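You operate a simulated robot arm through the tools that you are given. There is no shell and no other tool.

Carry out the task below with a simulated two-armed robot. There is one attempt and no reset: what you move stays moved.

JOB
Dust the pane first, lay the film on, then press the bubbles out.
Fine: yellow cloth and felt wiper go back. Set down upright: felt wiper. What is to be rubbed or washed off counts as gone when no trace of it is left.
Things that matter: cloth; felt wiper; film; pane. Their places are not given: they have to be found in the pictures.

Only the result counts: the job must be done as asked and must still hold three seconds after the hand-in. Knocking over, shifting, dropping, spilling or breaking anything else fails it. Flat cloth is picked up by pressing the open fingertips on it (5 to 10 N) and closing them slowly along it; thin cloth reads only 2 to 8 mm in the jaws.

ROBOT AND FRAMES
Two 7-joint arms with two-finger grippers on one trunk that stands fixed in place. Base frame: the origin is at the foot of the trunk, x ahead of it, y to its left, z up. Lengths are in m, angles in degrees, forces in N, time in s.
The left shoulder is at [0.041, 0.175, 1.228], the right one opposite. With the tool pointing down near the work surface each hand reaches from about 0.1 to 0.84 m from the base axis, measured 20 degrees to its own side. Payload 2.94 kg a hand.
The TCP of each hand is the grasp point between the finger pads, 0.03 m short of the fingertips. In the tool frame z runs along the fingers and y along their closing line. The gripper opens to 0.138 m. The gripper's body begins 0.109 m behind the TCP.
Orientation is that of the tool frame in the base frame, as a unit quaternion [w, x, y, z]. With the fingers straight down and closing along the base's y, the tool's x points along the base's -x, its y along +y and its z along -z.

CONTROLS
- The arms move only by the tool jog_arm. It takes "left_rows", "right_rows" or both (then of equal length, played together; a hand with none holds still); each is a list of rows, each a list of 3 entries, a list of its own where there are three numbers: the finger opening in m, from 0 to 0.138, then the shift along the base's x, y, z in m, then the turn, a rotation vector about the base's x, y, z in rad. In form: [[claw, [tx, ty, tz], [ax, ay, az]], ...]. A call has 1 to 20 rows; each row is the pose to reach, as a shift and turn from the pose commanded when the call began. Each row takes 0.2 s and may step no farther than 0.05 m and 8.6 degrees from the row before; otherwise, or with a gripper value out of range, the whole call is refused. A pose out of reach is approached as far as the arm can. The call stops where the force on the tool passes 50 N (or 10 N more than at its start, if that is more) or the arm is blocked; 0.2 s more then pass. Each finger halts on what it meets, pressing with about 40 N; the grip force reading is that of the motor and also rises with nothing between the fingers. The clock runs only during rows and for 0.2 s after the last one: add rows that repeat a pose to give the fingers time. The reply holds the time, the measured pose of the TCP, the force on the tool along the base axes, the opening and the grip force, in the units named above and with some noise, with the torque about the TCP (base axes, N m) and any sound that the robot's microphone picked up, and new pictures: "pictures" is both (left out), scene, wrist or none (wrist: the cameras of the hands that moved).
- Cameras (640 x 400 px; columns grow to the right, rows downward): "scene" is now at [0.0935, 0.0316, 1.7014]; the picture's right is [0.43, -0.90, 0.00], its down [-0.70, -0.33, -0.63] and it looks along [0.57, 0.27, -0.77] (base axes); focal length 360 px, centre (320, 200). "left" rides on the left gripper at [0.071, -0.019, -0.146] in its tool frame; the picture's right is [0.26, 0.97, 0.00], its down [-0.85, 0.23, -0.48] and it looks along [-0.46, 0.12, 0.88] (tool axes); focal length 280 px, centre (320, 200). "right" rides on the right gripper at [0.071, 0.019, -0.146] in its tool frame; the picture's right is [-0.26, 0.97, 0.00], its down [-0.85, -0.23, -0.48] and it looks along [-0.46, -0.12, 0.88] (tool axes); focal length 280 px, centre (320, 200).
- raise_lower(by): slides the trunk up (or, below 0, down) by that many m; the arms and the scene camera ride with it, the base frame stays. It gives what a move gives, with no picture.
- aim_head(pan, tilt): turns the head with the scene camera to pan (to the left, within 120 degrees either way) and tilt (down, from -29 to 69), counted from straight ahead of the robot. It gives what a move gives, and a new picture of the scene camera.
- point_at(camera, pixels): for up to 12 pixels [column, row] of the newest picture of that camera ("zoom" is the newest enlarged one), the place [x, y, z] in the base frame of the surface seen there, good to about 0.003 m. No time passes.
- enlarge(camera, box): a new picture of the part [left, top, right, bottom] of that camera's present view, enlarged. No time passes.
- close_job(): hands the job in; it is judged then, once.

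Open the grippers and draw the arms clear of the work before you hand the job in, unless the task says otherwise.

The tools are called after "Request:" by a JSON object that holds its "op" and its "data". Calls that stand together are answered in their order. jog_arm: Moves the arms, as the interface text tells. Its arguments: {"type":"object","properties":{"left_rows":{"type":"array","items":{"type":"array"}},"right_rows":{"type":"array","items":{"type":"array"}},"pictures":{"type":"string","enum":["both","scene","wrist","none"]}},"required":[]} The other tools are called the same way: raise_lower (by) slides the trunk up or down; aim_head (pan, tilt) turns the head that bears the scene camera; point_at (camera, pixels) gives the place of the surface under pixels of a picture; enlarge (camera, box) takes an enlarged picture of a part of a camera's view; close_job () hands the job in.

At the start:

```text
clock: 0.0
left_position: [0.2474, 0.3542, 1.1575]
left_tool_rot: [0.0, 0.0, 1.0, 0.0]
left_ft_force: [0.0, 0.6, -0.1]
left_torque: [0.01, 0.01, 0.0]
left_width: 0.1378
left_finger_force: 0.1
right_position: [0.4234, 0.082, 1.2119]
right_tool_rot: [-0.002, 0.0, 1.0, 0.0]
right_ft_force: [0.1, 0.1, -0.1]
right_torque: [0.06, 0.0, 0.01]
right_width: 0.1379
right_finger_force: 0.0
trunk travel left (down, up): [-0.4, 0.334]
head pan, tilt: [25.3, 50.7]
```

scene: 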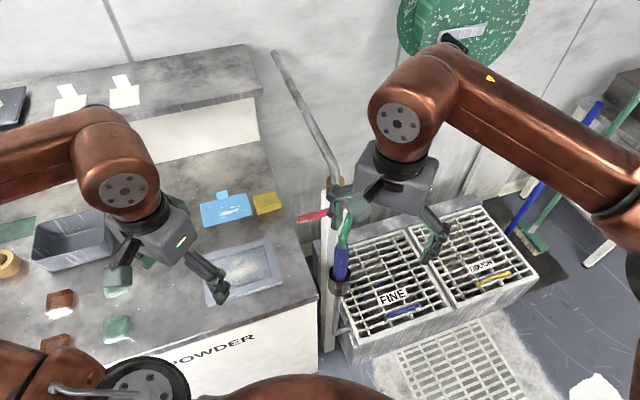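
right: 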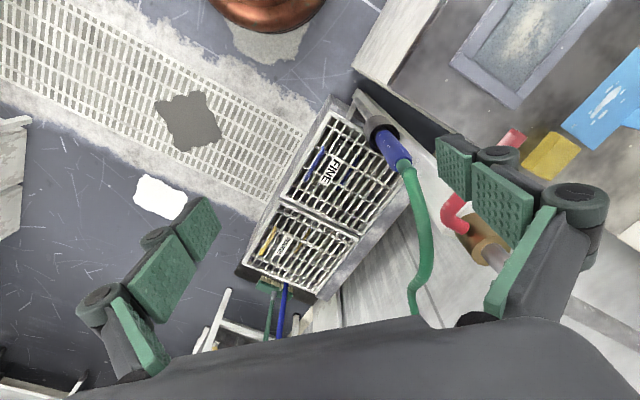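
left: 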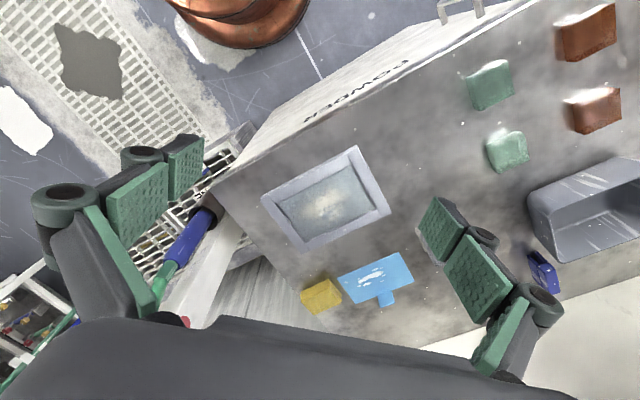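

The pictures show a bench with a framed pane (scene ~240,270), a blue film sheet (225,208), a yellow cloth (266,203), and a blue object near the tray. I'll enlarge the views to identify each item.

Request:
{"op": "enlarge", "data": {"camera": "scene", "box": [160, 170, 320, 320]}}

Request:
{"op": "enlarge", "data": {"camera": "left", "box": [220, 120, 440, 330]}}

Request:
{"op": "enlarge", "data": {"camera": "left", "box": [430, 0, 640, 330]}}

Request:
{"op": "enlarge", "data": {"camera": "scene", "box": [0, 40, 260, 360]}}

```text
2.67 times, centred on (240, 245) of scene
```

zoom: 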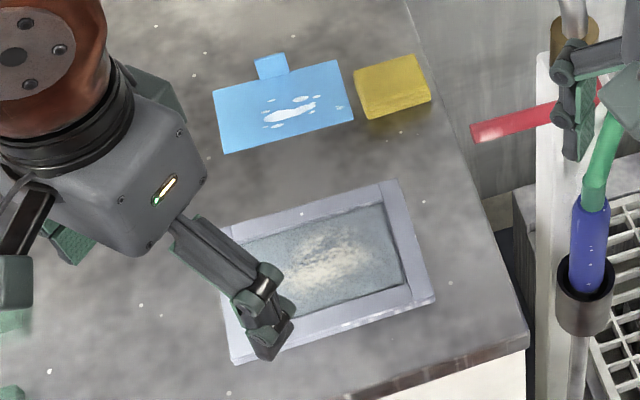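

```text
1.90 times, centred on (330, 225) of left
```

zoom: 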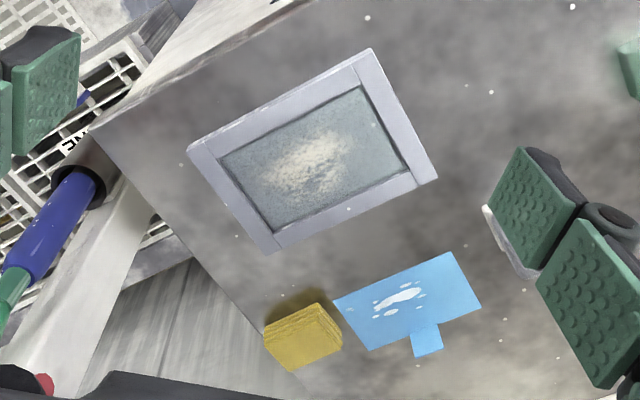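

```text
1.21 times, centred on (535, 165) of left
```

zoom: 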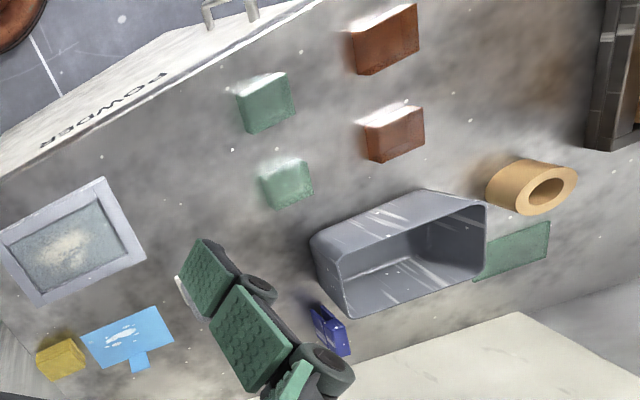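

```text
1.25 times, centred on (130, 200) of scene
```

zoom: 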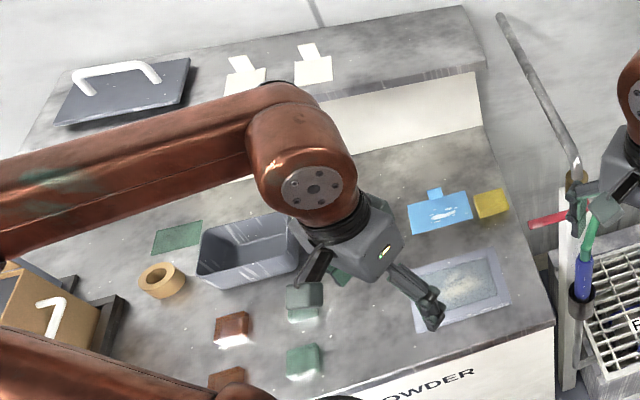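

I'll measure places: pane corners, film, cloth, the white thing partially hidden by the left finger, and the dark blue thing.

Request:
{"op": "point_at", "data": {"camera": "left", "pixels": [[262, 198], [355, 148], [389, 210], [306, 253], [275, 205], [350, 164], [373, 207], [312, 243], [337, 273], [402, 252], [413, 280], [352, 302]]}}

Request:
{"op": "point_at", "data": {"camera": "left", "pixels": [[390, 302], [374, 288], [376, 270], [321, 283], [336, 297], [310, 298], [320, 306], [540, 262], [552, 285], [325, 205], [430, 215], [440, 255]]}}

Request:
{"op": "point_at", "data": {"camera": "scene", "pixels": [[266, 203], [225, 208], [222, 194], [240, 270], [120, 95], [70, 100], [20, 228], [8, 265], [75, 240], [60, 300], [118, 328], [300, 260]]}}

```text
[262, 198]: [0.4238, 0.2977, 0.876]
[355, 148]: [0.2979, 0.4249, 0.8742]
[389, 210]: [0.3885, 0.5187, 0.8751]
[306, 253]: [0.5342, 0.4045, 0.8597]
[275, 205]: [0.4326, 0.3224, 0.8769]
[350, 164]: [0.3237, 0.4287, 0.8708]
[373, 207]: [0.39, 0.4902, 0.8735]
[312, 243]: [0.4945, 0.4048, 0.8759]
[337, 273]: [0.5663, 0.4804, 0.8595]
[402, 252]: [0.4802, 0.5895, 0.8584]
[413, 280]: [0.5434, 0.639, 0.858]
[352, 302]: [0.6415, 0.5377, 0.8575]
```

```text
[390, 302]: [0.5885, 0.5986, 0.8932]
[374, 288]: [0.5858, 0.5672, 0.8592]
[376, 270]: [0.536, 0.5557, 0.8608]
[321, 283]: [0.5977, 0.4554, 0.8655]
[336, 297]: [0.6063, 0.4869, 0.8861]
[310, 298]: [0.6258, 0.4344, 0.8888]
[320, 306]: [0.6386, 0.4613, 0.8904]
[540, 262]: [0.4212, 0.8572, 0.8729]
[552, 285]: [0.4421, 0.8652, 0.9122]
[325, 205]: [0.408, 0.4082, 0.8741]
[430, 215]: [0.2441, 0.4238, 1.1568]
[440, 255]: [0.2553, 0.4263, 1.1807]
```

```text
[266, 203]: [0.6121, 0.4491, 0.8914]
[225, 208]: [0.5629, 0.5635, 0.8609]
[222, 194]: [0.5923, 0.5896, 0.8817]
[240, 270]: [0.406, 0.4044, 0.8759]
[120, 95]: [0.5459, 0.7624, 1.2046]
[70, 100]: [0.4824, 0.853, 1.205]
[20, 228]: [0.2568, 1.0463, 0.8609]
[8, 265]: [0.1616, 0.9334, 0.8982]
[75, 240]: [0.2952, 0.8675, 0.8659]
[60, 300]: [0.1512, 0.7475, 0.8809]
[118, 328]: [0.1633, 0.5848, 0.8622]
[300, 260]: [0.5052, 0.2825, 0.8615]
```

The bench top is at z≈0.86 and a shelf at z≈1.2. Before moving, I check the surroundings of the right hand (pipe, hose) and look at the head view of other areas.

Request:
{"op": "point_at", "data": {"camera": "scene", "pixels": [[340, 262], [344, 228], [310, 217], [300, 100], [335, 190], [360, 215], [395, 295], [460, 35], [336, 290], [258, 95], [215, 165], [440, 225]]}}

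Request:
{"op": "aim_head", "data": {"pan": 45, "tilt": 45}}

```text
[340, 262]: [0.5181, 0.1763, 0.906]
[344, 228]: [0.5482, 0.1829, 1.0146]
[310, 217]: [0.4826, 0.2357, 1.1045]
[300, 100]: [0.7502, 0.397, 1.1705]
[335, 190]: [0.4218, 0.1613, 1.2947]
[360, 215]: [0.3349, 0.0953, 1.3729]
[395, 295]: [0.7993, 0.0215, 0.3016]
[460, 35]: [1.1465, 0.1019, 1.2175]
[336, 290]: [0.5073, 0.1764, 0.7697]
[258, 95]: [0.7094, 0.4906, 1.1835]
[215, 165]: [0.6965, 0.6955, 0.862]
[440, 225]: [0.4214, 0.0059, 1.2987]
```

```text
clock: 0.8
left_position: [0.2469, 0.3545, 1.158]
left_tool_rot: [0.0, 0.0, 1.0, 0.0]
left_ft_force: [0.3, -0.1, 0.1]
left_torque: [-0.02, 0.02, -0.02]
left_width: 0.1381
left_finger_force: 0.1
right_position: [0.4257, 0.0821, 1.2114]
right_tool_rot: [0.0, 0.0, 1.0, 0.001]
right_ft_force: [0.4, 0.7, -0.4]
right_torque: [0.01, 0.03, -0.03]
right_width: 0.1379
right_finger_force: 0.0
trunk travel left (down, up): [-0.4, 0.334]
head pan, tilt: [45.0, 45.0]
```

scene: 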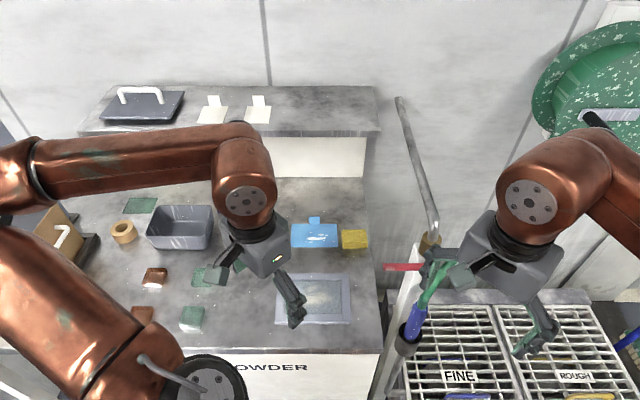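

The head view now shows the bench from a slightly different angle. I enlarge the left part of it and the grates to search for the felt wiper.

Request:
{"op": "enlarge", "data": {"camera": "scene", "box": [80, 70, 300, 210]}}

Request:
{"op": "enlarge", "data": {"camera": "scene", "box": [120, 180, 380, 345]}}

Request:
{"op": "enlarge", "data": {"camera": "scene", "box": [370, 200, 640, 400]}}

```text
2.86 times, centred on (190, 140) of scene
```

zoom: 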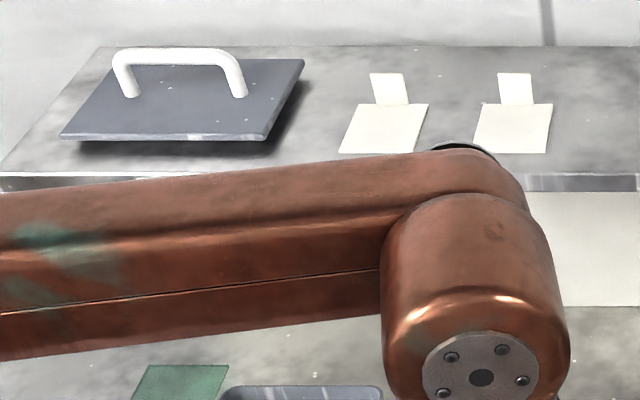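

```text
2.42 times, centred on (250, 262) of scene
```

zoom: 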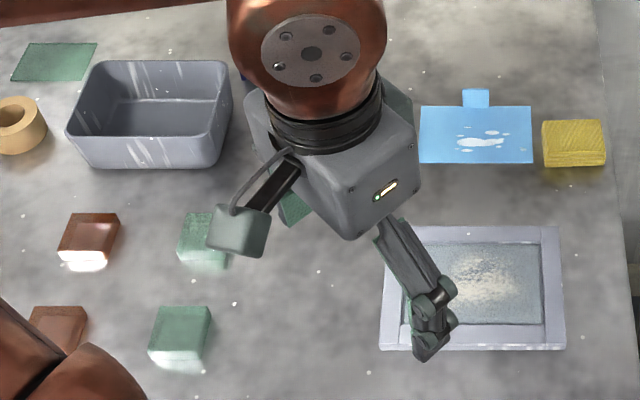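

```text
2.00 times, centred on (505, 300) of scene
```

zoom: 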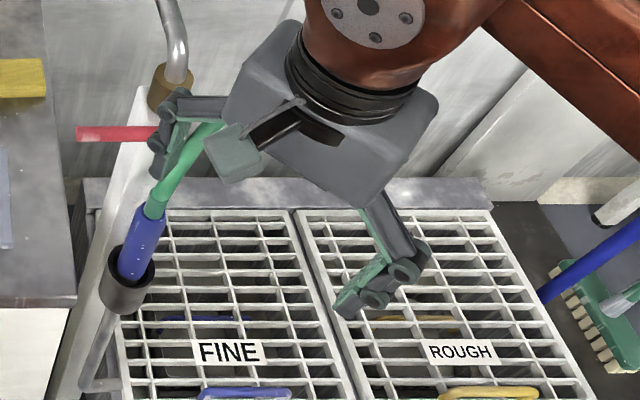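

The area behind the left gripper is hidden in both views. I draw the right hand away to the right and up, and shift the left hand slightly right and up to uncover it.

Request:
{"op": "jog_arm", "data": {"right_rows": [[0.138, [0, -0.04, 0.02], [0, 0, 0]], [0.138, [0, -0.08, 0.04], [0, 0, 0]], [0.138, [-0.02, -0.12, 0.06], [0, 0, 0]], [0.138, [-0.04, -0.16, 0.07], [0, 0, 0]], [0.138, [-0.06, -0.2, 0.08], [0, 0, 0]]], "left_rows": [[0.138, [0, 0, 0], [0, 0, 0]], [0.138, [0, 0, 0.01], [0, 0, 0]], [0.138, [0, -0.03, 0.03], [0, 0, 0]], [0.138, [0, -0.07, 0.05], [0, 0, 0]], [0.138, [0, -0.11, 0.07], [0, 0, 0]]]}}

```text
clock: 2.0
left_position: [0.2508, 0.2398, 1.2269]
left_tool_rot: [0.0, -0.001, 1.0, 0.003]
left_ft_force: [0.9, -0.3, 0.2]
left_torque: [0.13, 0.07, 0.0]
left_width: 0.1381
left_finger_force: 0.1
right_position: [0.3659, -0.1231, 1.2915]
right_tool_rot: [-0.002, -0.002, 1.0, 0.003]
right_ft_force: [-0.1, -0.9, -0.4]
right_torque: [0.13, 0.09, -0.01]
right_width: 0.138
right_finger_force: 0.1
trunk travel left (down, up): [-0.4, 0.334]
head pan, tilt: [45.0, 45.0]
```

scene: 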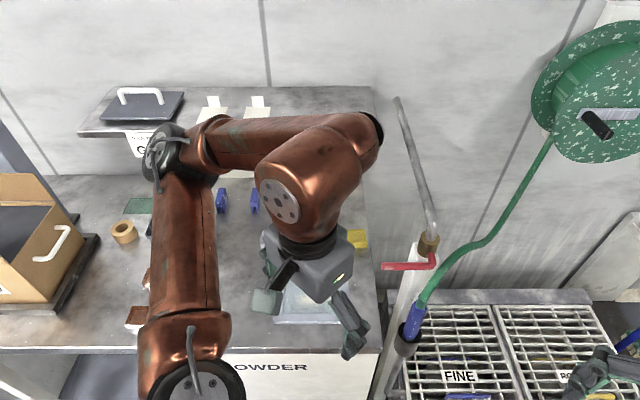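
right: 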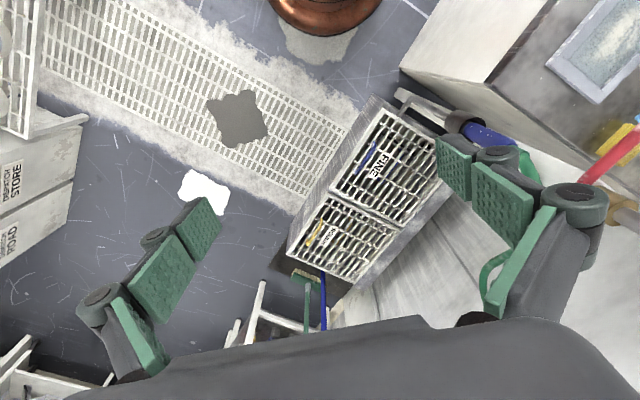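
left: 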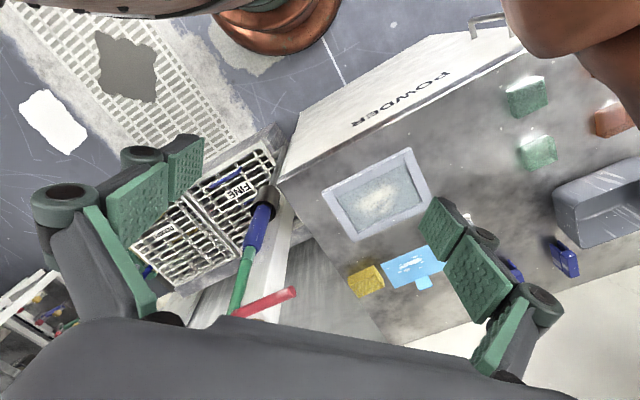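

Two dark blue items stand at scene (221,200) and (254,200), probably handles of wipers. I enlarge both views.

Request:
{"op": "enlarge", "data": {"camera": "scene", "box": [190, 160, 310, 240]}}

Request:
{"op": "enlarge", "data": {"camera": "left", "box": [430, 180, 620, 300]}}

Request:
{"op": "point_at", "data": {"camera": "scene", "pixels": [[221, 195], [222, 207], [254, 196], [255, 207]]}}

Request:
{"op": "point_at", "data": {"camera": "left", "pixels": [[567, 252], [555, 245], [515, 268], [468, 216], [461, 210]]}}

```text
5.00 times, centred on (250, 200) of scene
```

zoom: 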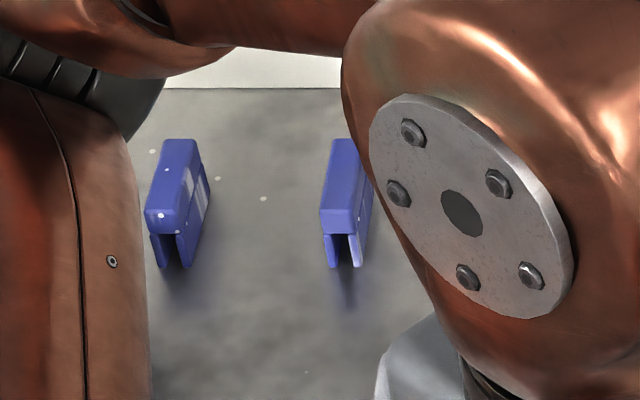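

```text
3.33 times, centred on (525, 240) of left
```

zoom: 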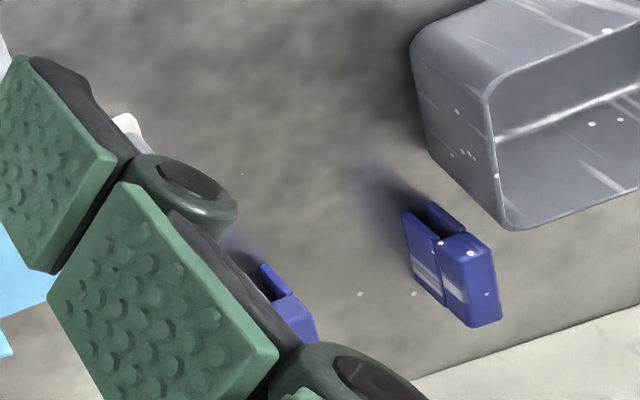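

```text
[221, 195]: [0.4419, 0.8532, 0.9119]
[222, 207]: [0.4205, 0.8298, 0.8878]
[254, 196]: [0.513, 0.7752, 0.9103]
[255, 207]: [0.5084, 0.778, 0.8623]
```

```text
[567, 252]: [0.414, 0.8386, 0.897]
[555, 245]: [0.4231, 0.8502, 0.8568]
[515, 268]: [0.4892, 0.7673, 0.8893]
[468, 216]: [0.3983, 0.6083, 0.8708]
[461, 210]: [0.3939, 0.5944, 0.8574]
```

The dark blue items are U-shaped clips, and something whitish at about (0.40,0.61,0.87) is still behind the left finger. I swing the left hand to y≈0.5 so that spot lies between the fingers in its wrist view.

Request:
{"op": "jog_arm", "data": {"left_rows": [[0.138, [-0.01, 0.045, 0], [0, 0, 0]], [0.138, [-0.02, 0.09, 0], [0, 0, 0]], [0.138, [-0.03, 0.135, 0], [0, 0, 0]], [0.138, [-0.04, 0.18, 0], [0, 0, 0]], [0.138, [-0.05, 0.225, 0], [0, 0, 0]], [0.138, [-0.05, 0.26, 0], [0, 0, 0]]]}}

```text
clock: 3.6
left_position: [0.2379, 0.4763, 1.2894]
left_tool_rot: [0.215, 0.066, 0.974, -0.004]
left_ft_force: [0.4, -0.2, 0.2]
left_torque: [-0.02, -0.01, 0.02]
left_width: 0.138
left_finger_force: 0.2
left hand out of reach, approached as far as the arm can: row 5, 6
right_position: [0.3642, -0.1194, 1.2925]
right_tool_rot: [0.0, 0.0, 1.0, 0.001]
right_ft_force: [0.8, 0.3, -0.1]
right_torque: [0.01, 0.01, 0.01]
right_width: 0.1379
right_finger_force: 0.1
trunk travel left (down, up): [-0.4, 0.334]
head pan, tilt: [45.0, 45.0]
stopped in row 6 (left hand): the arm was blocked; the commanded pose is now the measured one
```

scene: 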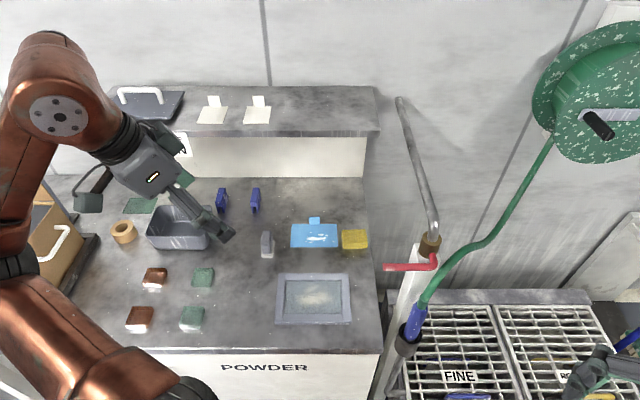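
left: 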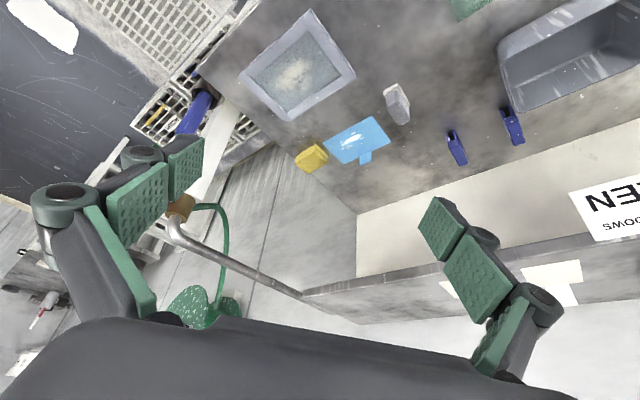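

Now the grey-white item at scene (266,243) / left (397,103) is visible. I enlarge it.

Request:
{"op": "enlarge", "data": {"camera": "scene", "box": [240, 205, 380, 335]}}

Request:
{"op": "enlarge", "data": {"camera": "left", "box": [230, 0, 430, 180]}}

Request:
{"op": "enlarge", "data": {"camera": "left", "box": [365, 70, 435, 135]}}

Request:
{"op": "enlarge", "data": {"camera": "scene", "box": [250, 220, 290, 265]}}

```text
3.08 times, centred on (310, 270) of scene
```

zoom: 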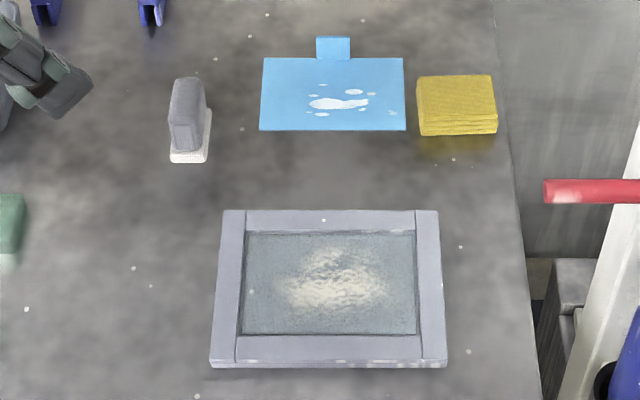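

```text
2.22 times, centred on (330, 90) of left
```

zoom: 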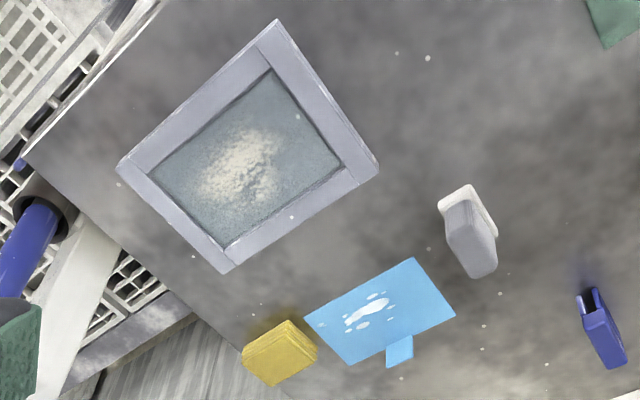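

```text
6.15 times, centred on (400, 102) of left
```

zoom: 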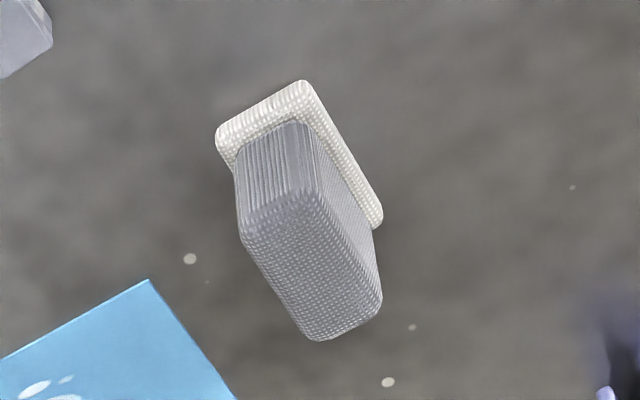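

```text
8.89 times, centred on (270, 242) of scene
```

zoom: 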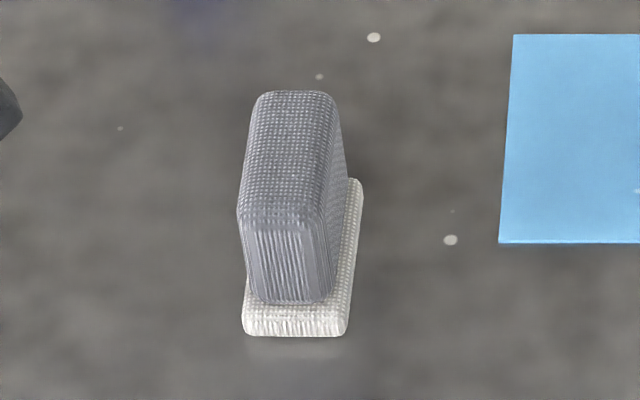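

The felt wiper is the grey block on a white felt base; the yellow item is the folded cloth. I measure the wiper, cloth, film and pane precisely.

Request:
{"op": "enlarge", "data": {"camera": "scene", "box": [270, 265, 360, 330]}}

Request:
{"op": "point_at", "data": {"camera": "scene", "pixels": [[263, 233], [271, 233], [264, 245], [270, 245], [267, 239], [264, 256], [273, 255], [275, 243]]}}

Request:
{"op": "point_at", "data": {"camera": "left", "pixels": [[390, 86], [399, 81], [407, 95], [404, 121], [397, 124], [390, 103], [400, 105], [392, 94], [304, 157], [316, 146], [327, 156], [314, 170]]}}

Request:
{"op": "point_at", "data": {"camera": "scene", "pixels": [[292, 225], [340, 225], [341, 246], [292, 246], [320, 220], [316, 235], [344, 231], [368, 231], [370, 242], [344, 244], [356, 237], [356, 247]]}}

```text
6.15 times, centred on (315, 298) of scene
```

zoom: 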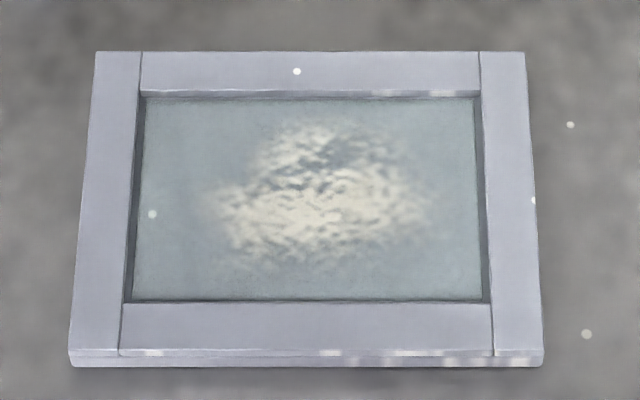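

```text
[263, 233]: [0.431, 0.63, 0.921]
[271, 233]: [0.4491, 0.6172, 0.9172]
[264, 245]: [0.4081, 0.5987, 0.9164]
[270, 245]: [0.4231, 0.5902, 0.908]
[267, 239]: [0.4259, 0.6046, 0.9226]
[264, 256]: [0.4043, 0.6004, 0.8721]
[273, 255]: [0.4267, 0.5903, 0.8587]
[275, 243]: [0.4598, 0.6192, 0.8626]
```

```text
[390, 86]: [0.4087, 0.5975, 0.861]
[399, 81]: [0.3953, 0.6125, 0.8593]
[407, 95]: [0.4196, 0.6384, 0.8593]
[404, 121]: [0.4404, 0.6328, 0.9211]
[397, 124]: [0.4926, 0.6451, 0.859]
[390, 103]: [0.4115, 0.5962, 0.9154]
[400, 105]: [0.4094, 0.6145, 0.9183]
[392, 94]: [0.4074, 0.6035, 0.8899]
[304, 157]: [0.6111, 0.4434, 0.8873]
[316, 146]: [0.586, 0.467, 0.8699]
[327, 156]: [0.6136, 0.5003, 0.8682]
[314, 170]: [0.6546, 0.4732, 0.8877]
```

```text
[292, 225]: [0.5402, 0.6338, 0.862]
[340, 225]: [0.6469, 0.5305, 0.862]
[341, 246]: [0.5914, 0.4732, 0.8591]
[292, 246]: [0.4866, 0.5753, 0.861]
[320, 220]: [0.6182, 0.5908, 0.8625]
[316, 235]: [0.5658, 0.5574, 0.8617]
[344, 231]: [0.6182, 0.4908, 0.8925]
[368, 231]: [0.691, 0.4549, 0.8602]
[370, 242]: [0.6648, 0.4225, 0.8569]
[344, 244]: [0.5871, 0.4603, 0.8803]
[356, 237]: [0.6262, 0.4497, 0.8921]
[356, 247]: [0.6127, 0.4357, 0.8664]
```

I use the enlarged pane picture for precise pane geometry: outer frame corners, inner opening, glass surface.

Request:
{"op": "point_at", "data": {"camera": "zoom", "pixels": [[100, 57], [520, 57], [538, 350], [75, 350], [150, 105], [470, 103], [478, 293], [140, 295], [310, 200], [310, 330], [115, 200], [505, 200]]}}

Request:
{"op": "enlarge", "data": {"camera": "scene", "box": [250, 220, 290, 265]}}

```text
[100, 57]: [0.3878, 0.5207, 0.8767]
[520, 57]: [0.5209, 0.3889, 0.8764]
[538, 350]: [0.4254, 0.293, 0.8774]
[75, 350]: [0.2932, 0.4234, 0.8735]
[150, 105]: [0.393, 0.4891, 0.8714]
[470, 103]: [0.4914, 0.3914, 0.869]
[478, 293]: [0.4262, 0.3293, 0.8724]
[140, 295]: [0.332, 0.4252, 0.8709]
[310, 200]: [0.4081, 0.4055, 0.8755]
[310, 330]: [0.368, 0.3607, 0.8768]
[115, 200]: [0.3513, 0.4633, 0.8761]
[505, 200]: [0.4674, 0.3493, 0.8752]
```

```text
8.89 times, centred on (270, 242) of scene
```

zoom: 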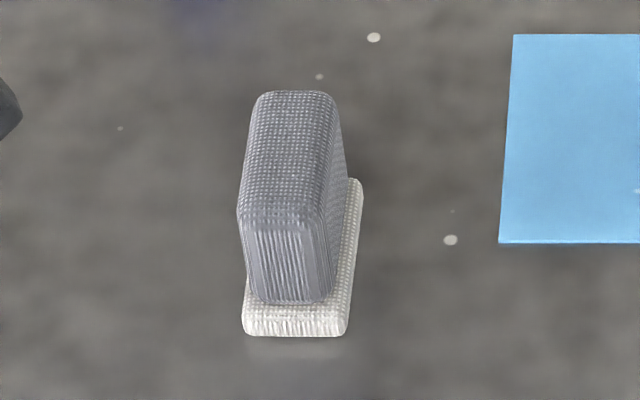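

Now precise points on the wiper from the enlarged picture.

Request:
{"op": "point_at", "data": {"camera": "zoom", "pixels": [[265, 98], [325, 98], [245, 210], [315, 212], [290, 155], [285, 260], [250, 325], [340, 325], [355, 190], [335, 180], [250, 305], [335, 305]]}}

Request:
{"op": "enlarge", "data": {"camera": "left", "box": [290, 105, 400, 185]}}

Request:
{"op": "enlarge", "data": {"camera": "scene", "box": [280, 205, 380, 265]}}

```text
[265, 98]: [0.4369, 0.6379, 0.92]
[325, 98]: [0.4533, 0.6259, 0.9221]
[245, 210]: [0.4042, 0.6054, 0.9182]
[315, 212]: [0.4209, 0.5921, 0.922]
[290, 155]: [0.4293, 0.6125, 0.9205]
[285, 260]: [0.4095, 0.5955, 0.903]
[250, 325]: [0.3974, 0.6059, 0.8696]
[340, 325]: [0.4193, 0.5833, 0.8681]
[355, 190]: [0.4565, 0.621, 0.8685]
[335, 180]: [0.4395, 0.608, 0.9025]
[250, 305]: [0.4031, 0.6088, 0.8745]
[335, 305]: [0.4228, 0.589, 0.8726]
```

```text
5.00 times, centred on (345, 145) of left
```

zoom: 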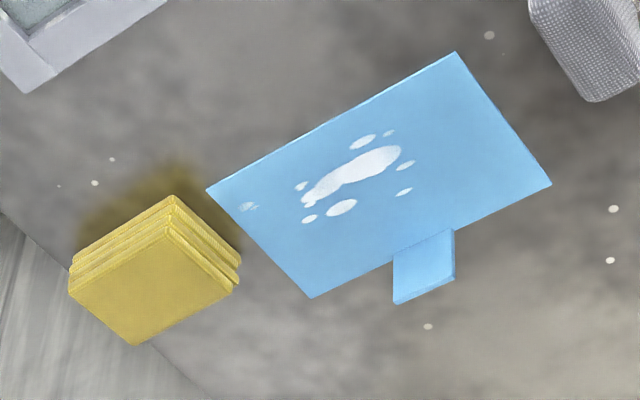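

```text
6.40 times, centred on (330, 235) of scene
```

zoom: 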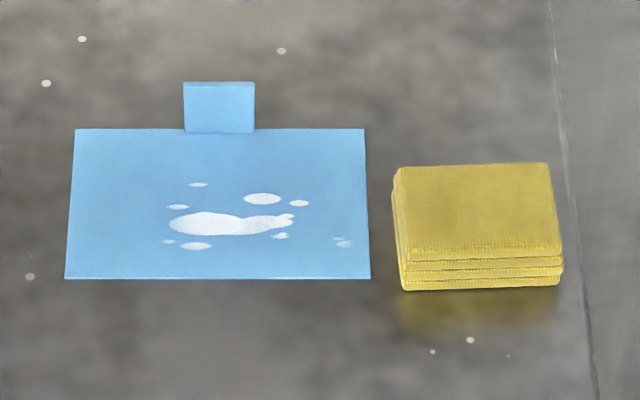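

I measure the film corners, tab and cloth block in the enlarged scene picture.

Request:
{"op": "point_at", "data": {"camera": "zoom", "pixels": [[78, 133], [360, 133], [367, 275], [69, 275], [188, 86], [251, 86], [189, 128], [251, 128], [218, 105]]}}

Request:
{"op": "point_at", "data": {"camera": "zoom", "pixels": [[405, 172], [542, 168], [555, 243], [412, 248], [478, 210], [480, 270], [408, 286], [557, 282], [397, 215], [552, 50], [570, 180], [590, 300]]}}

```text
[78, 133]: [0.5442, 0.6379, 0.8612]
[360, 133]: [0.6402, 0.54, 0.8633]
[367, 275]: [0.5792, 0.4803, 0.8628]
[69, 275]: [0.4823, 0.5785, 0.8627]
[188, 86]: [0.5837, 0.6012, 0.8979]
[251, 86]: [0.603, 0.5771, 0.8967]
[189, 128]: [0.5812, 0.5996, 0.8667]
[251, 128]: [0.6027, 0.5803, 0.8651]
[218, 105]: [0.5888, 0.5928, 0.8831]
```

```text
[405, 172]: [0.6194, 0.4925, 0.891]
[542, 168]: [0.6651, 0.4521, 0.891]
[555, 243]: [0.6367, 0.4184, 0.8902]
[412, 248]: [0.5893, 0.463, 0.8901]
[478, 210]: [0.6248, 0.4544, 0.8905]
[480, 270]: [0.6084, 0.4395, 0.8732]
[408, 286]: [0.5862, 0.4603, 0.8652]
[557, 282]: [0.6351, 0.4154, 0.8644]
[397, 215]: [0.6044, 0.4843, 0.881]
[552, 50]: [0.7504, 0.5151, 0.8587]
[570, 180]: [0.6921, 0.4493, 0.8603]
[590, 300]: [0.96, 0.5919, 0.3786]
```

Next I check how far the shelf overhangs the film and cloth, since the hand must work near there.

Request:
{"op": "point_at", "data": {"camera": "scene", "pixels": [[200, 122], [260, 126], [340, 130], [375, 132], [340, 136], [280, 139], [280, 150], [280, 174], [340, 174], [365, 174], [366, 145], [258, 114]]}}

Request:
{"op": "point_at", "data": {"camera": "left", "pixels": [[390, 195], [380, 240], [380, 270], [340, 290], [400, 310], [600, 205], [550, 270], [520, 190], [590, 130], [330, 150], [300, 270]]}}

```text
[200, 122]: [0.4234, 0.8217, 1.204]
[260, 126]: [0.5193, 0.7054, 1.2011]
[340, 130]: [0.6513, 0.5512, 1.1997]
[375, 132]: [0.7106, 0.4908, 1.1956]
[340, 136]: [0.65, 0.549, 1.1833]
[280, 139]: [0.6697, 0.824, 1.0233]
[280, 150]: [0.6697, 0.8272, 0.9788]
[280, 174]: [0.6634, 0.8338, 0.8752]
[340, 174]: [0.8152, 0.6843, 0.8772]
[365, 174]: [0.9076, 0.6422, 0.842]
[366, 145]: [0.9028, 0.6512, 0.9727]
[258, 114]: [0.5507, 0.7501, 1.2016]
```

```text
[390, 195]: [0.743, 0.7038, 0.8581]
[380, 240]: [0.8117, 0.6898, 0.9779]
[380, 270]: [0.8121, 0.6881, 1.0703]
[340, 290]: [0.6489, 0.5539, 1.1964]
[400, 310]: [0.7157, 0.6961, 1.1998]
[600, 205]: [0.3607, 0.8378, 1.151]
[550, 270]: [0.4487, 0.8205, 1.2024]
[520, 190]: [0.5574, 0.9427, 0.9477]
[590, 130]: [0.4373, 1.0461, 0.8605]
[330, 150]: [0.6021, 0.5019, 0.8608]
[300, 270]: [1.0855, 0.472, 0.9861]
```

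The shelf front edge is at v=(x+y)/√2≈0.85, z≈1.18–1.20, so the film's tab (v≈0.836) lies almost directly under it; I'll have to be careful there. First I bring the left hand to a vertical pose over the pane, turned 45° to line up with the bench.

Request:
{"op": "jog_arm", "data": {"left_rows": [[0.138, [0.015, -0.01, -0.02], [-0.0205, 0.0522, 0.1132]], [0.138, [0.03, -0.02, -0.045], [-0.041, 0.1045, 0.2264]], [0.138, [0.045, -0.03, -0.07], [-0.0616, 0.1567, 0.3396]], [0.138, [0.06, -0.04, -0.095], [-0.0821, 0.209, 0.4528]], [0.138, [0.075, -0.05, -0.12], [-0.1026, 0.2612, 0.566]], [0.138, [0.09, -0.06, -0.145], [-0.1231, 0.3135, 0.6793]], [0.138, [0.105, -0.068, -0.17], [-0.1437, 0.3657, 0.7925]], [0.138, [0.122, -0.076, -0.19], [-0.1642, 0.418, 0.9057]]]}}

```text
clock: 5.4
left_position: [0.3596, 0.4011, 1.0977]
left_tool_rot: [0.0, -0.384, 0.923, 0.0]
left_ft_force: [-0.6, -0.4, 0.0]
left_torque: [0.02, 0.04, 0.04]
left_width: 0.1379
left_finger_force: 0.1
right_position: [0.3642, -0.1204, 1.2915]
right_tool_rot: [-0.001, 0.0, 1.0, 0.002]
right_ft_force: [0.0, -0.3, -0.1]
right_torque: [0.04, 0.01, -0.03]
right_width: 0.1379
right_finger_force: 0.1
trunk travel left (down, up): [-0.4, 0.334]
head pan, tilt: [45.0, 45.0]
```

scene: 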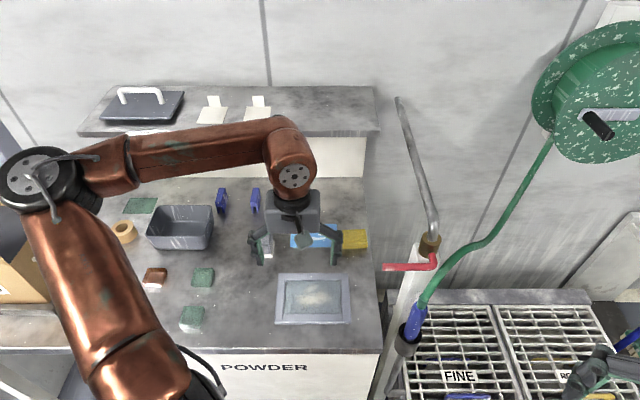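
left: 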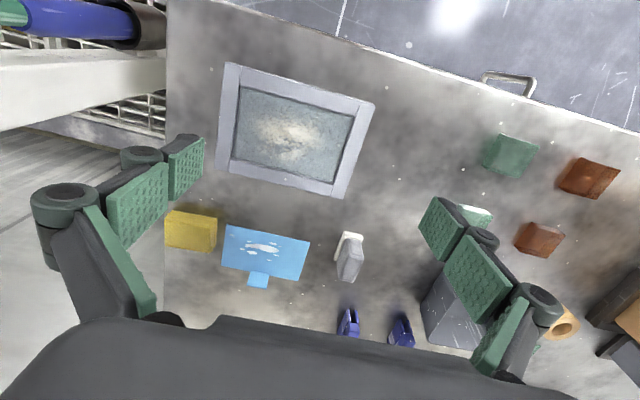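

The hand is now vertical and aligned with the bench. I measure where the wrist and forearm are relative to the TCP to judge clearance from the shelf.

Request:
{"op": "point_at", "data": {"camera": "scene", "pixels": [[295, 177], [290, 130], [312, 150], [268, 150], [200, 150], [130, 165], [200, 130], [292, 200], [292, 222], [320, 205], [268, 210]]}}

Request:
{"op": "enlarge", "data": {"camera": "left", "box": [150, 40, 400, 310]}}

```text
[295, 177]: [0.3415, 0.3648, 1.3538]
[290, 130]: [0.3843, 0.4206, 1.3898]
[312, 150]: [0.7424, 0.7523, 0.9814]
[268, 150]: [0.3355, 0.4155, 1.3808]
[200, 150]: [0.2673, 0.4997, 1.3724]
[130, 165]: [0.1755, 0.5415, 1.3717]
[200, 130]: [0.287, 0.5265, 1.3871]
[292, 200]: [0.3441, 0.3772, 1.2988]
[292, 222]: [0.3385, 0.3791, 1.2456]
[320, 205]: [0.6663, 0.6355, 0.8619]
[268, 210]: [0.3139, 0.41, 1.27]
```

```text
1.48 times, centred on (275, 175) of left
```

zoom: 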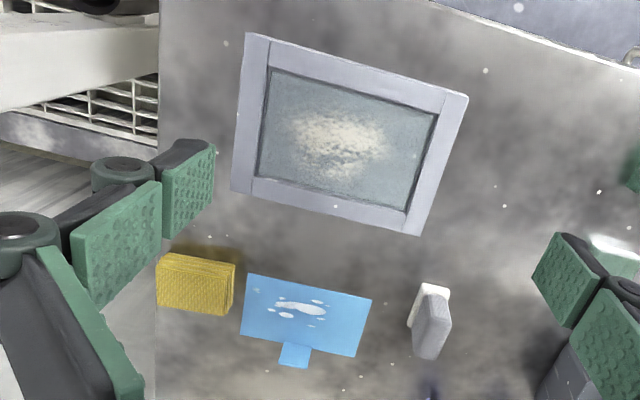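

Wrist sits ~0.27 above the TCP. I check the grey pipe and red handle near the cloth, which the hand must avoid.

Request:
{"op": "point_at", "data": {"camera": "scene", "pixels": [[398, 102], [408, 140], [416, 170], [424, 200], [432, 228], [430, 243], [386, 266], [405, 266], [420, 265], [415, 320], [416, 250], [405, 345]]}}

```text
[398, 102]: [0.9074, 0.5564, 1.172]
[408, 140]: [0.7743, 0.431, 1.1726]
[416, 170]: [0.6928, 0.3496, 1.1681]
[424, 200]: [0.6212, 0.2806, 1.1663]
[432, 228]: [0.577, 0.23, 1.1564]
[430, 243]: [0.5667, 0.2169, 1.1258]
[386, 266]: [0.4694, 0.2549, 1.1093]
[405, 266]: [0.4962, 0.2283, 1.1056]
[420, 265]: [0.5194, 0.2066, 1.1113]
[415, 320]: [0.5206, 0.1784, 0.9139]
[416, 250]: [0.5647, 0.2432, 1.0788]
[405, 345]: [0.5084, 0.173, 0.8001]
```

The pipe runs at u≈0.245, z≈1.17, clear of the cloth by >5 cm for the wrist. I move the left hand above the cloth (0.628, 0.457) at z≈1.0 with the fingers narrowed to 0.1.

Request:
{"op": "jog_arm", "data": {"left_rows": [[0.13, [0.034, 0.007, -0.005], [0, 0, 0]], [0.12, [0.067, 0.014, -0.01], [0, 0, 0]], [0.11, [0.1, 0.021, -0.02], [0, 0, 0]], [0.1, [0.134, 0.028, -0.03], [0, 0, 0]], [0.1, [0.167, 0.036, -0.045], [0, 0, 0]], [0.1, [0.2, 0.043, -0.06], [0, 0, 0]], [0.1, [0.234, 0.05, -0.08], [0, 0, 0]], [0.1, [0.268, 0.057, -0.099], [0, 0, 0]]]}}

```text
clock: 7.2
left_position: [0.599, 0.4564, 1.0117]
left_tool_rot: [0.002, -0.383, 0.924, 0.0]
left_ft_force: [0.5, -0.3, 0.3]
left_torque: [0.01, -0.04, 0.03]
left_width: 0.1
left_finger_force: 0.0
left hand out of reach, approached as far as the arm can: row 8
right_position: [0.3615, -0.1197, 1.2928]
right_tool_rot: [0.0, -0.001, 1.0, 0.001]
right_ft_force: [0.1, 0.1, 0.8]
right_torque: [-0.01, -0.03, 0.01]
right_width: 0.1378
right_finger_force: 0.1
trunk travel left (down, up): [-0.4, 0.334]
head pan, tilt: [45.0, 45.0]
```

scene: 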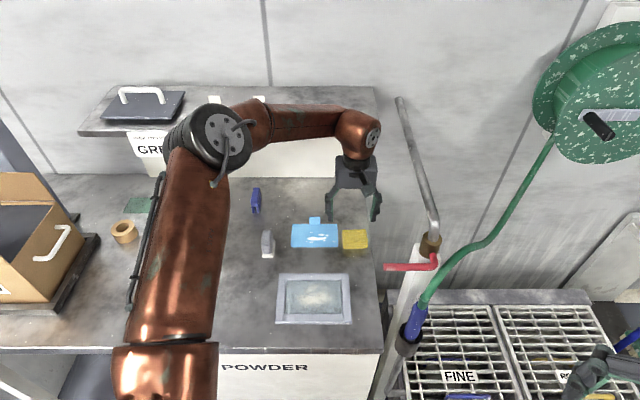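
left: 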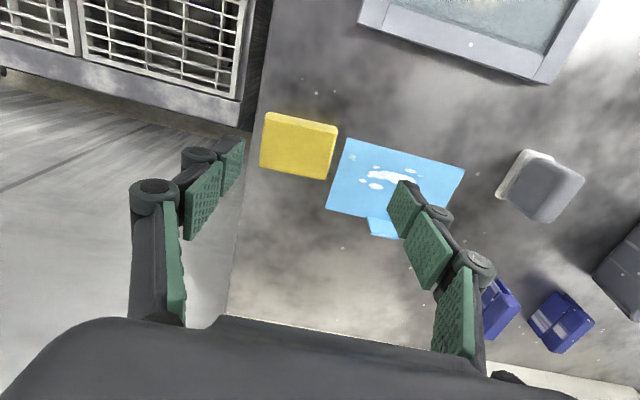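

The reply says row 8 was out of reach (stopped at x≈0.599). I check the arm's present posture (elbow and wrist places) to understand the limit.

Request:
{"op": "point_at", "data": {"camera": "scene", "pixels": [[215, 135], [250, 120], [300, 120], [350, 125], [372, 138], [195, 200], [170, 320], [165, 360], [355, 165], [355, 180]]}}

Request:
{"op": "enlarge", "data": {"camera": "scene", "box": [100, 80, 400, 280]}}

```text
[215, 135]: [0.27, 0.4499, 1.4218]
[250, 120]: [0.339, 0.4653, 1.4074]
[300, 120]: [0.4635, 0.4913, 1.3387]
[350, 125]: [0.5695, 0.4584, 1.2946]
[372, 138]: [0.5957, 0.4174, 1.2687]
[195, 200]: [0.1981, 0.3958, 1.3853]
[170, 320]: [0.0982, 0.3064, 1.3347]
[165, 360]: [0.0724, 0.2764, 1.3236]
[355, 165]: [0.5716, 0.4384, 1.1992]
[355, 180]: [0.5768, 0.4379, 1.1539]
```

```text
2.00 times, centred on (250, 180) of scene
```

zoom: 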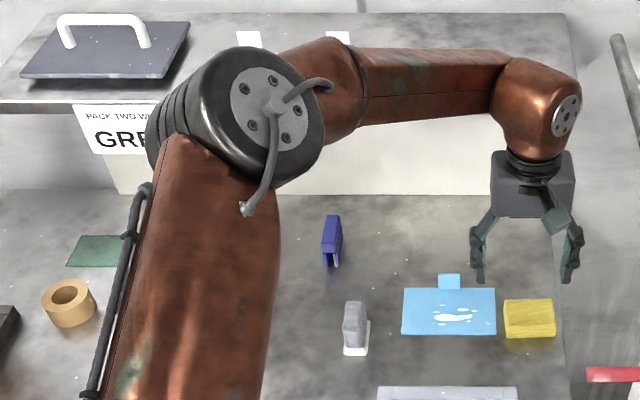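

The arm isn't fully stretched; it's likely a wrist limit at this height. I lower by 0.03 m to see whether the reach improves closer to the bench (fingertips remain ~5 cm above the cloth).

Request:
{"op": "jog_arm", "data": {"left_rows": [[0.1, [0, 0, -0.015], [0, 0, 0]], [0.1, [0, 0, -0.03], [0, 0, 0]], [0.1, [0, 0, -0.03], [0, 0, 0]]], "pictures": "wrist"}}

```text
clock: 8.0
left_position: [0.5892, 0.4576, 0.9854]
left_tool_rot: [0.001, -0.383, 0.924, -0.001]
left_ft_force: [-0.6, 0.0, -0.6]
left_torque: [0.01, 0.02, -0.01]
left_width: 0.1001
left_finger_force: 0.0
left hand out of reach, approached as far as the arm can: row 1, 2, 3
right_position: [0.364, -0.1193, 1.2914]
right_tool_rot: [-0.001, 0.0, 1.0, 0.001]
right_ft_force: [-0.5, -0.2, 0.1]
right_torque: [0.0, -0.02, 0.0]
right_width: 0.1378
right_finger_force: 0.1
trunk travel left (down, up): [-0.4, 0.334]
head pan, tilt: [45.0, 45.0]
```

left: 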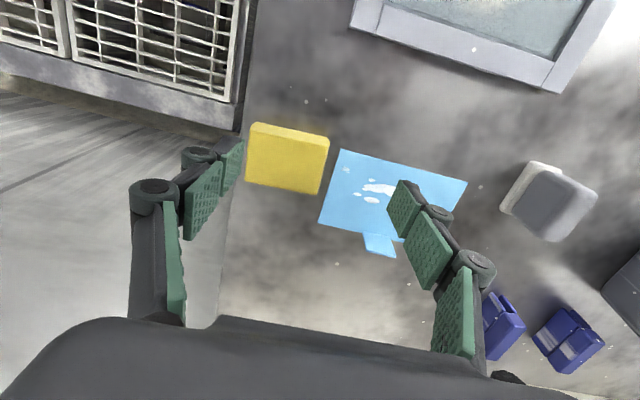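

Reach got slightly smaller as I lowered, so it looks like a joint limit tied to the orientation. I test by turning the hand back about the vertical in place, keeping the commanded spot, to see whether it gets closer.

Request:
{"op": "jog_arm", "data": {"left_rows": [[0.1, [0, 0, 0], [0, 0, -0.14]], [0.1, [0, 0, 0], [0, 0, -0.28]], [0.1, [0, 0, 0], [0, 0, -0.42]], [0.1, [0, 0, 0], [0, 0, -0.56]], [0.1, [0, 0, 0], [0, 0, -0.7]], [0.1, [0, 0, 0], [0, 0, -0.785]]]}}

```text
clock: 9.4
left_position: [0.566, 0.432, 0.9934]
left_tool_rot: [0.002, -0.004, 1.0, 0.005]
left_ft_force: [0.7, 0.3, 0.2]
left_torque: [0.02, 0.05, 0.02]
left_width: 0.1002
left_finger_force: 0.1
left hand out of reach, approached as far as the arm can: row 5, 6
right_position: [0.3618, -0.1196, 1.2925]
right_tool_rot: [-0.001, 0.0, 1.0, 0.002]
right_ft_force: [0.0, 0.0, -0.6]
right_torque: [-0.01, 0.01, -0.03]
right_width: 0.1382
right_finger_force: 0.1
trunk travel left (down, up): [-0.4, 0.334]
head pan, tilt: [45.0, 45.0]
```

scene: 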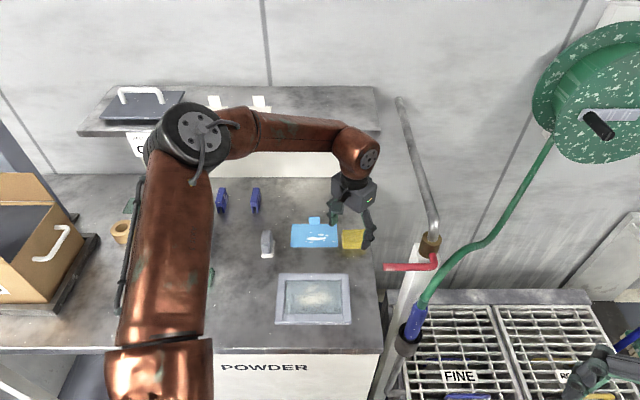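
left: 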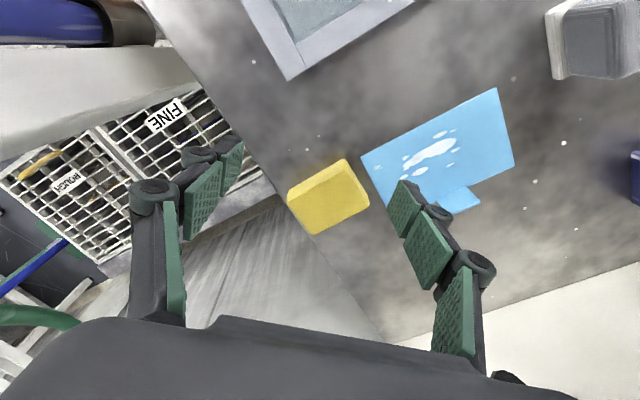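

Turning toward yaw 0 made the reach worse (0.566), so the limit depends on yaw. I turn the other way, past +45° to about +80°, to see how the reach changes.

Request:
{"op": "jog_arm", "data": {"left_rows": [[0.1, [0, 0, 0], [0, 0, 0.14]], [0.1, [0, 0, 0], [0, 0, 0.28]], [0.1, [0, 0, 0], [0, 0, 0.42]], [0.1, [0, 0, 0], [0, 0, 0.56]], [0.1, [0, 0, 0], [0, 0, 0.7]], [0.1, [0, 0, 0], [0, 0, 0.84]], [0.1, [0, 0, 0], [0, 0, 0.98]], [0.1, [0, 0, 0], [0, 0, 1.12]], [0.1, [0, 0, 0], [0, 0, 1.26]], [0.1, [0, 0, 0], [0, 0, 1.4]]]}}

```text
clock: 11.6
left_position: [0.5629, 0.4311, 0.9932]
left_tool_rot: [0.0, -0.646, 0.764, 0.0]
left_ft_force: [0.6, -0.3, -0.4]
left_torque: [0.01, -0.01, 0.0]
left_width: 0.0999
left_finger_force: 0.0
right_position: [0.364, -0.1191, 1.292]
right_tool_rot: [0.0, 0.0, 1.0, 0.002]
right_ft_force: [-0.9, -0.7, 0.6]
right_torque: [-0.01, 0.01, 0.01]
right_width: 0.138
right_finger_force: 0.1
trunk travel left (down, up): [-0.4, 0.334]
head pan, tilt: [45.0, 45.0]
```

scene: 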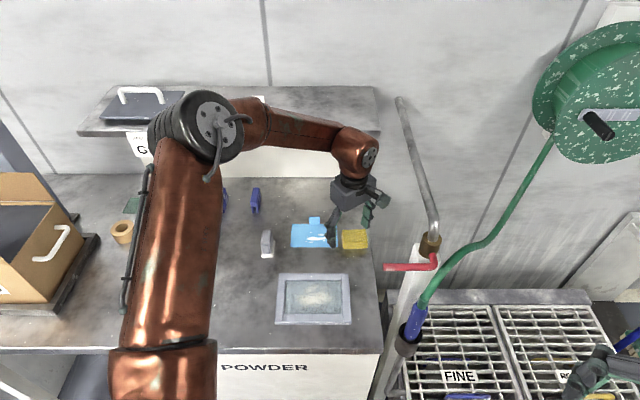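
left: 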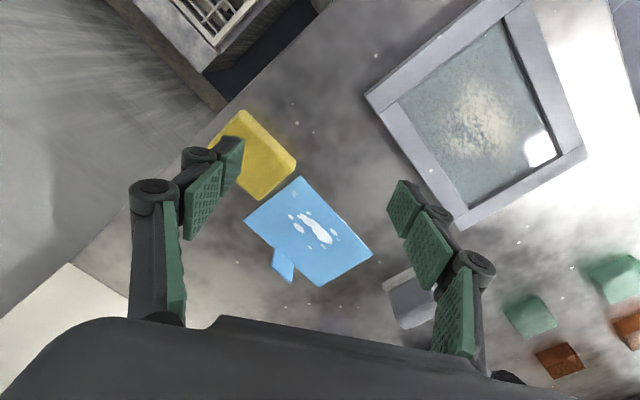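

At yaw ≈80° the same spot is reachable. Now I push outward toward the cloth location at this yaw to compare the reach.

Request:
{"op": "jog_arm", "data": {"left_rows": [[0.1, [0.02, 0.01, 0], [0, 0, 0]], [0.1, [0.04, 0.02, 0], [0, 0, 0]], [0.1, [0.065, 0.026, -0.01], [0, 0, 0]], [0.1, [0.065, 0.026, -0.02], [0, 0, 0]]], "pictures": "none"}}

```text
clock: 12.6
left_position: [0.5943, 0.4593, 0.9954]
left_tool_rot: [0.0, -0.644, 0.765, -0.001]
left_ft_force: [-0.1, 0.6, -0.6]
left_torque: [0.0, 0.0, 0.03]
left_width: 0.0998
left_finger_force: 0.0
left hand out of reach, approached as far as the arm can: row 2, 3, 4
right_position: [0.363, -0.1184, 1.2923]
right_tool_rot: [-0.001, -0.001, 1.0, 0.001]
right_ft_force: [0.0, -0.8, 0.8]
right_torque: [0.02, 0.02, 0.01]
right_width: 0.138
right_finger_force: 0.0
trunk travel left (down, up): [-0.4, 0.334]
head pan, tilt: [45.0, 45.0]
```

Yaw makes little difference, so I test the trunk height. I raise the trunk by 0.15 m (the hand rides up to z≈1.145, clear of everything) and then try reaching again.

Request:
{"op": "raise_lower", "data": {"by": 0.15}}

```text
clock: 14.4
left_position: [0.5865, 0.4584, 1.1701]
left_tool_rot: [0.018, -0.643, 0.765, -0.017]
left_ft_force: [0.5, 0.4, 0.4]
left_torque: [-0.01, 0.01, 0.0]
left_width: 0.1001
left_finger_force: 0.0
right_position: [0.3633, -0.1185, 1.4417]
right_tool_rot: [-0.001, 0.0, 1.0, 0.0]
right_ft_force: [0.3, -0.2, 0.5]
right_torque: [0.01, 0.0, 0.01]
right_width: 0.1379
right_finger_force: 0.1
trunk travel left (down, up): [-0.55, 0.184]
head pan, tilt: [45.0, 45.0]
```

Trunk is now 0.15 higher. I lower the hand while turning back to yaw 45°, then reach outward.

Request:
{"op": "jog_arm", "data": {"left_rows": [[0.1, [0, 0, -0.03], [0, 0, -0.122]], [0.1, [0, 0, -0.07], [0, 0, -0.244]], [0.1, [0, 0, -0.11], [0, 0, -0.366]], [0.1, [0, 0, -0.15], [0, 0, -0.488]], [0.1, [0, 0, -0.18], [0, 0, -0.614]], [0.1, [0.02, 0, -0.18], [0, 0, -0.614]], [0.1, [0.04, 0, -0.18], [0, 0, -0.614]]]}}

```text
clock: 16.0
left_position: [0.5312, 0.4671, 1.0716]
left_tool_rot: [0.013, -0.383, 0.923, -0.02]
left_ft_force: [-0.1, -0.3, -0.1]
left_torque: [-0.02, -0.01, -0.03]
left_width: 0.0999
left_finger_force: 0.0
left hand out of reach, approached as far as the arm can: row 1, 2, 3, 4, 5, 6, 7
right_position: [0.3632, -0.1203, 1.4426]
right_tool_rot: [-0.001, 0.0, 1.0, 0.002]
right_ft_force: [-0.8, -0.5, 0.4]
right_torque: [0.05, 0.0, 0.02]
right_width: 0.1381
right_finger_force: 0.0
trunk travel left (down, up): [-0.55, 0.184]
head pan, tilt: [45.0, 45.0]
```

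scene: 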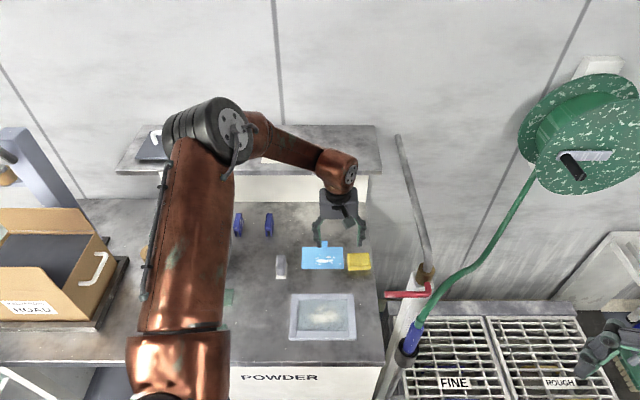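
left: 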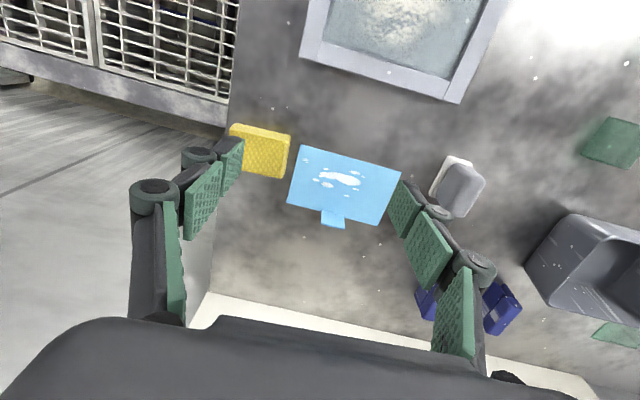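

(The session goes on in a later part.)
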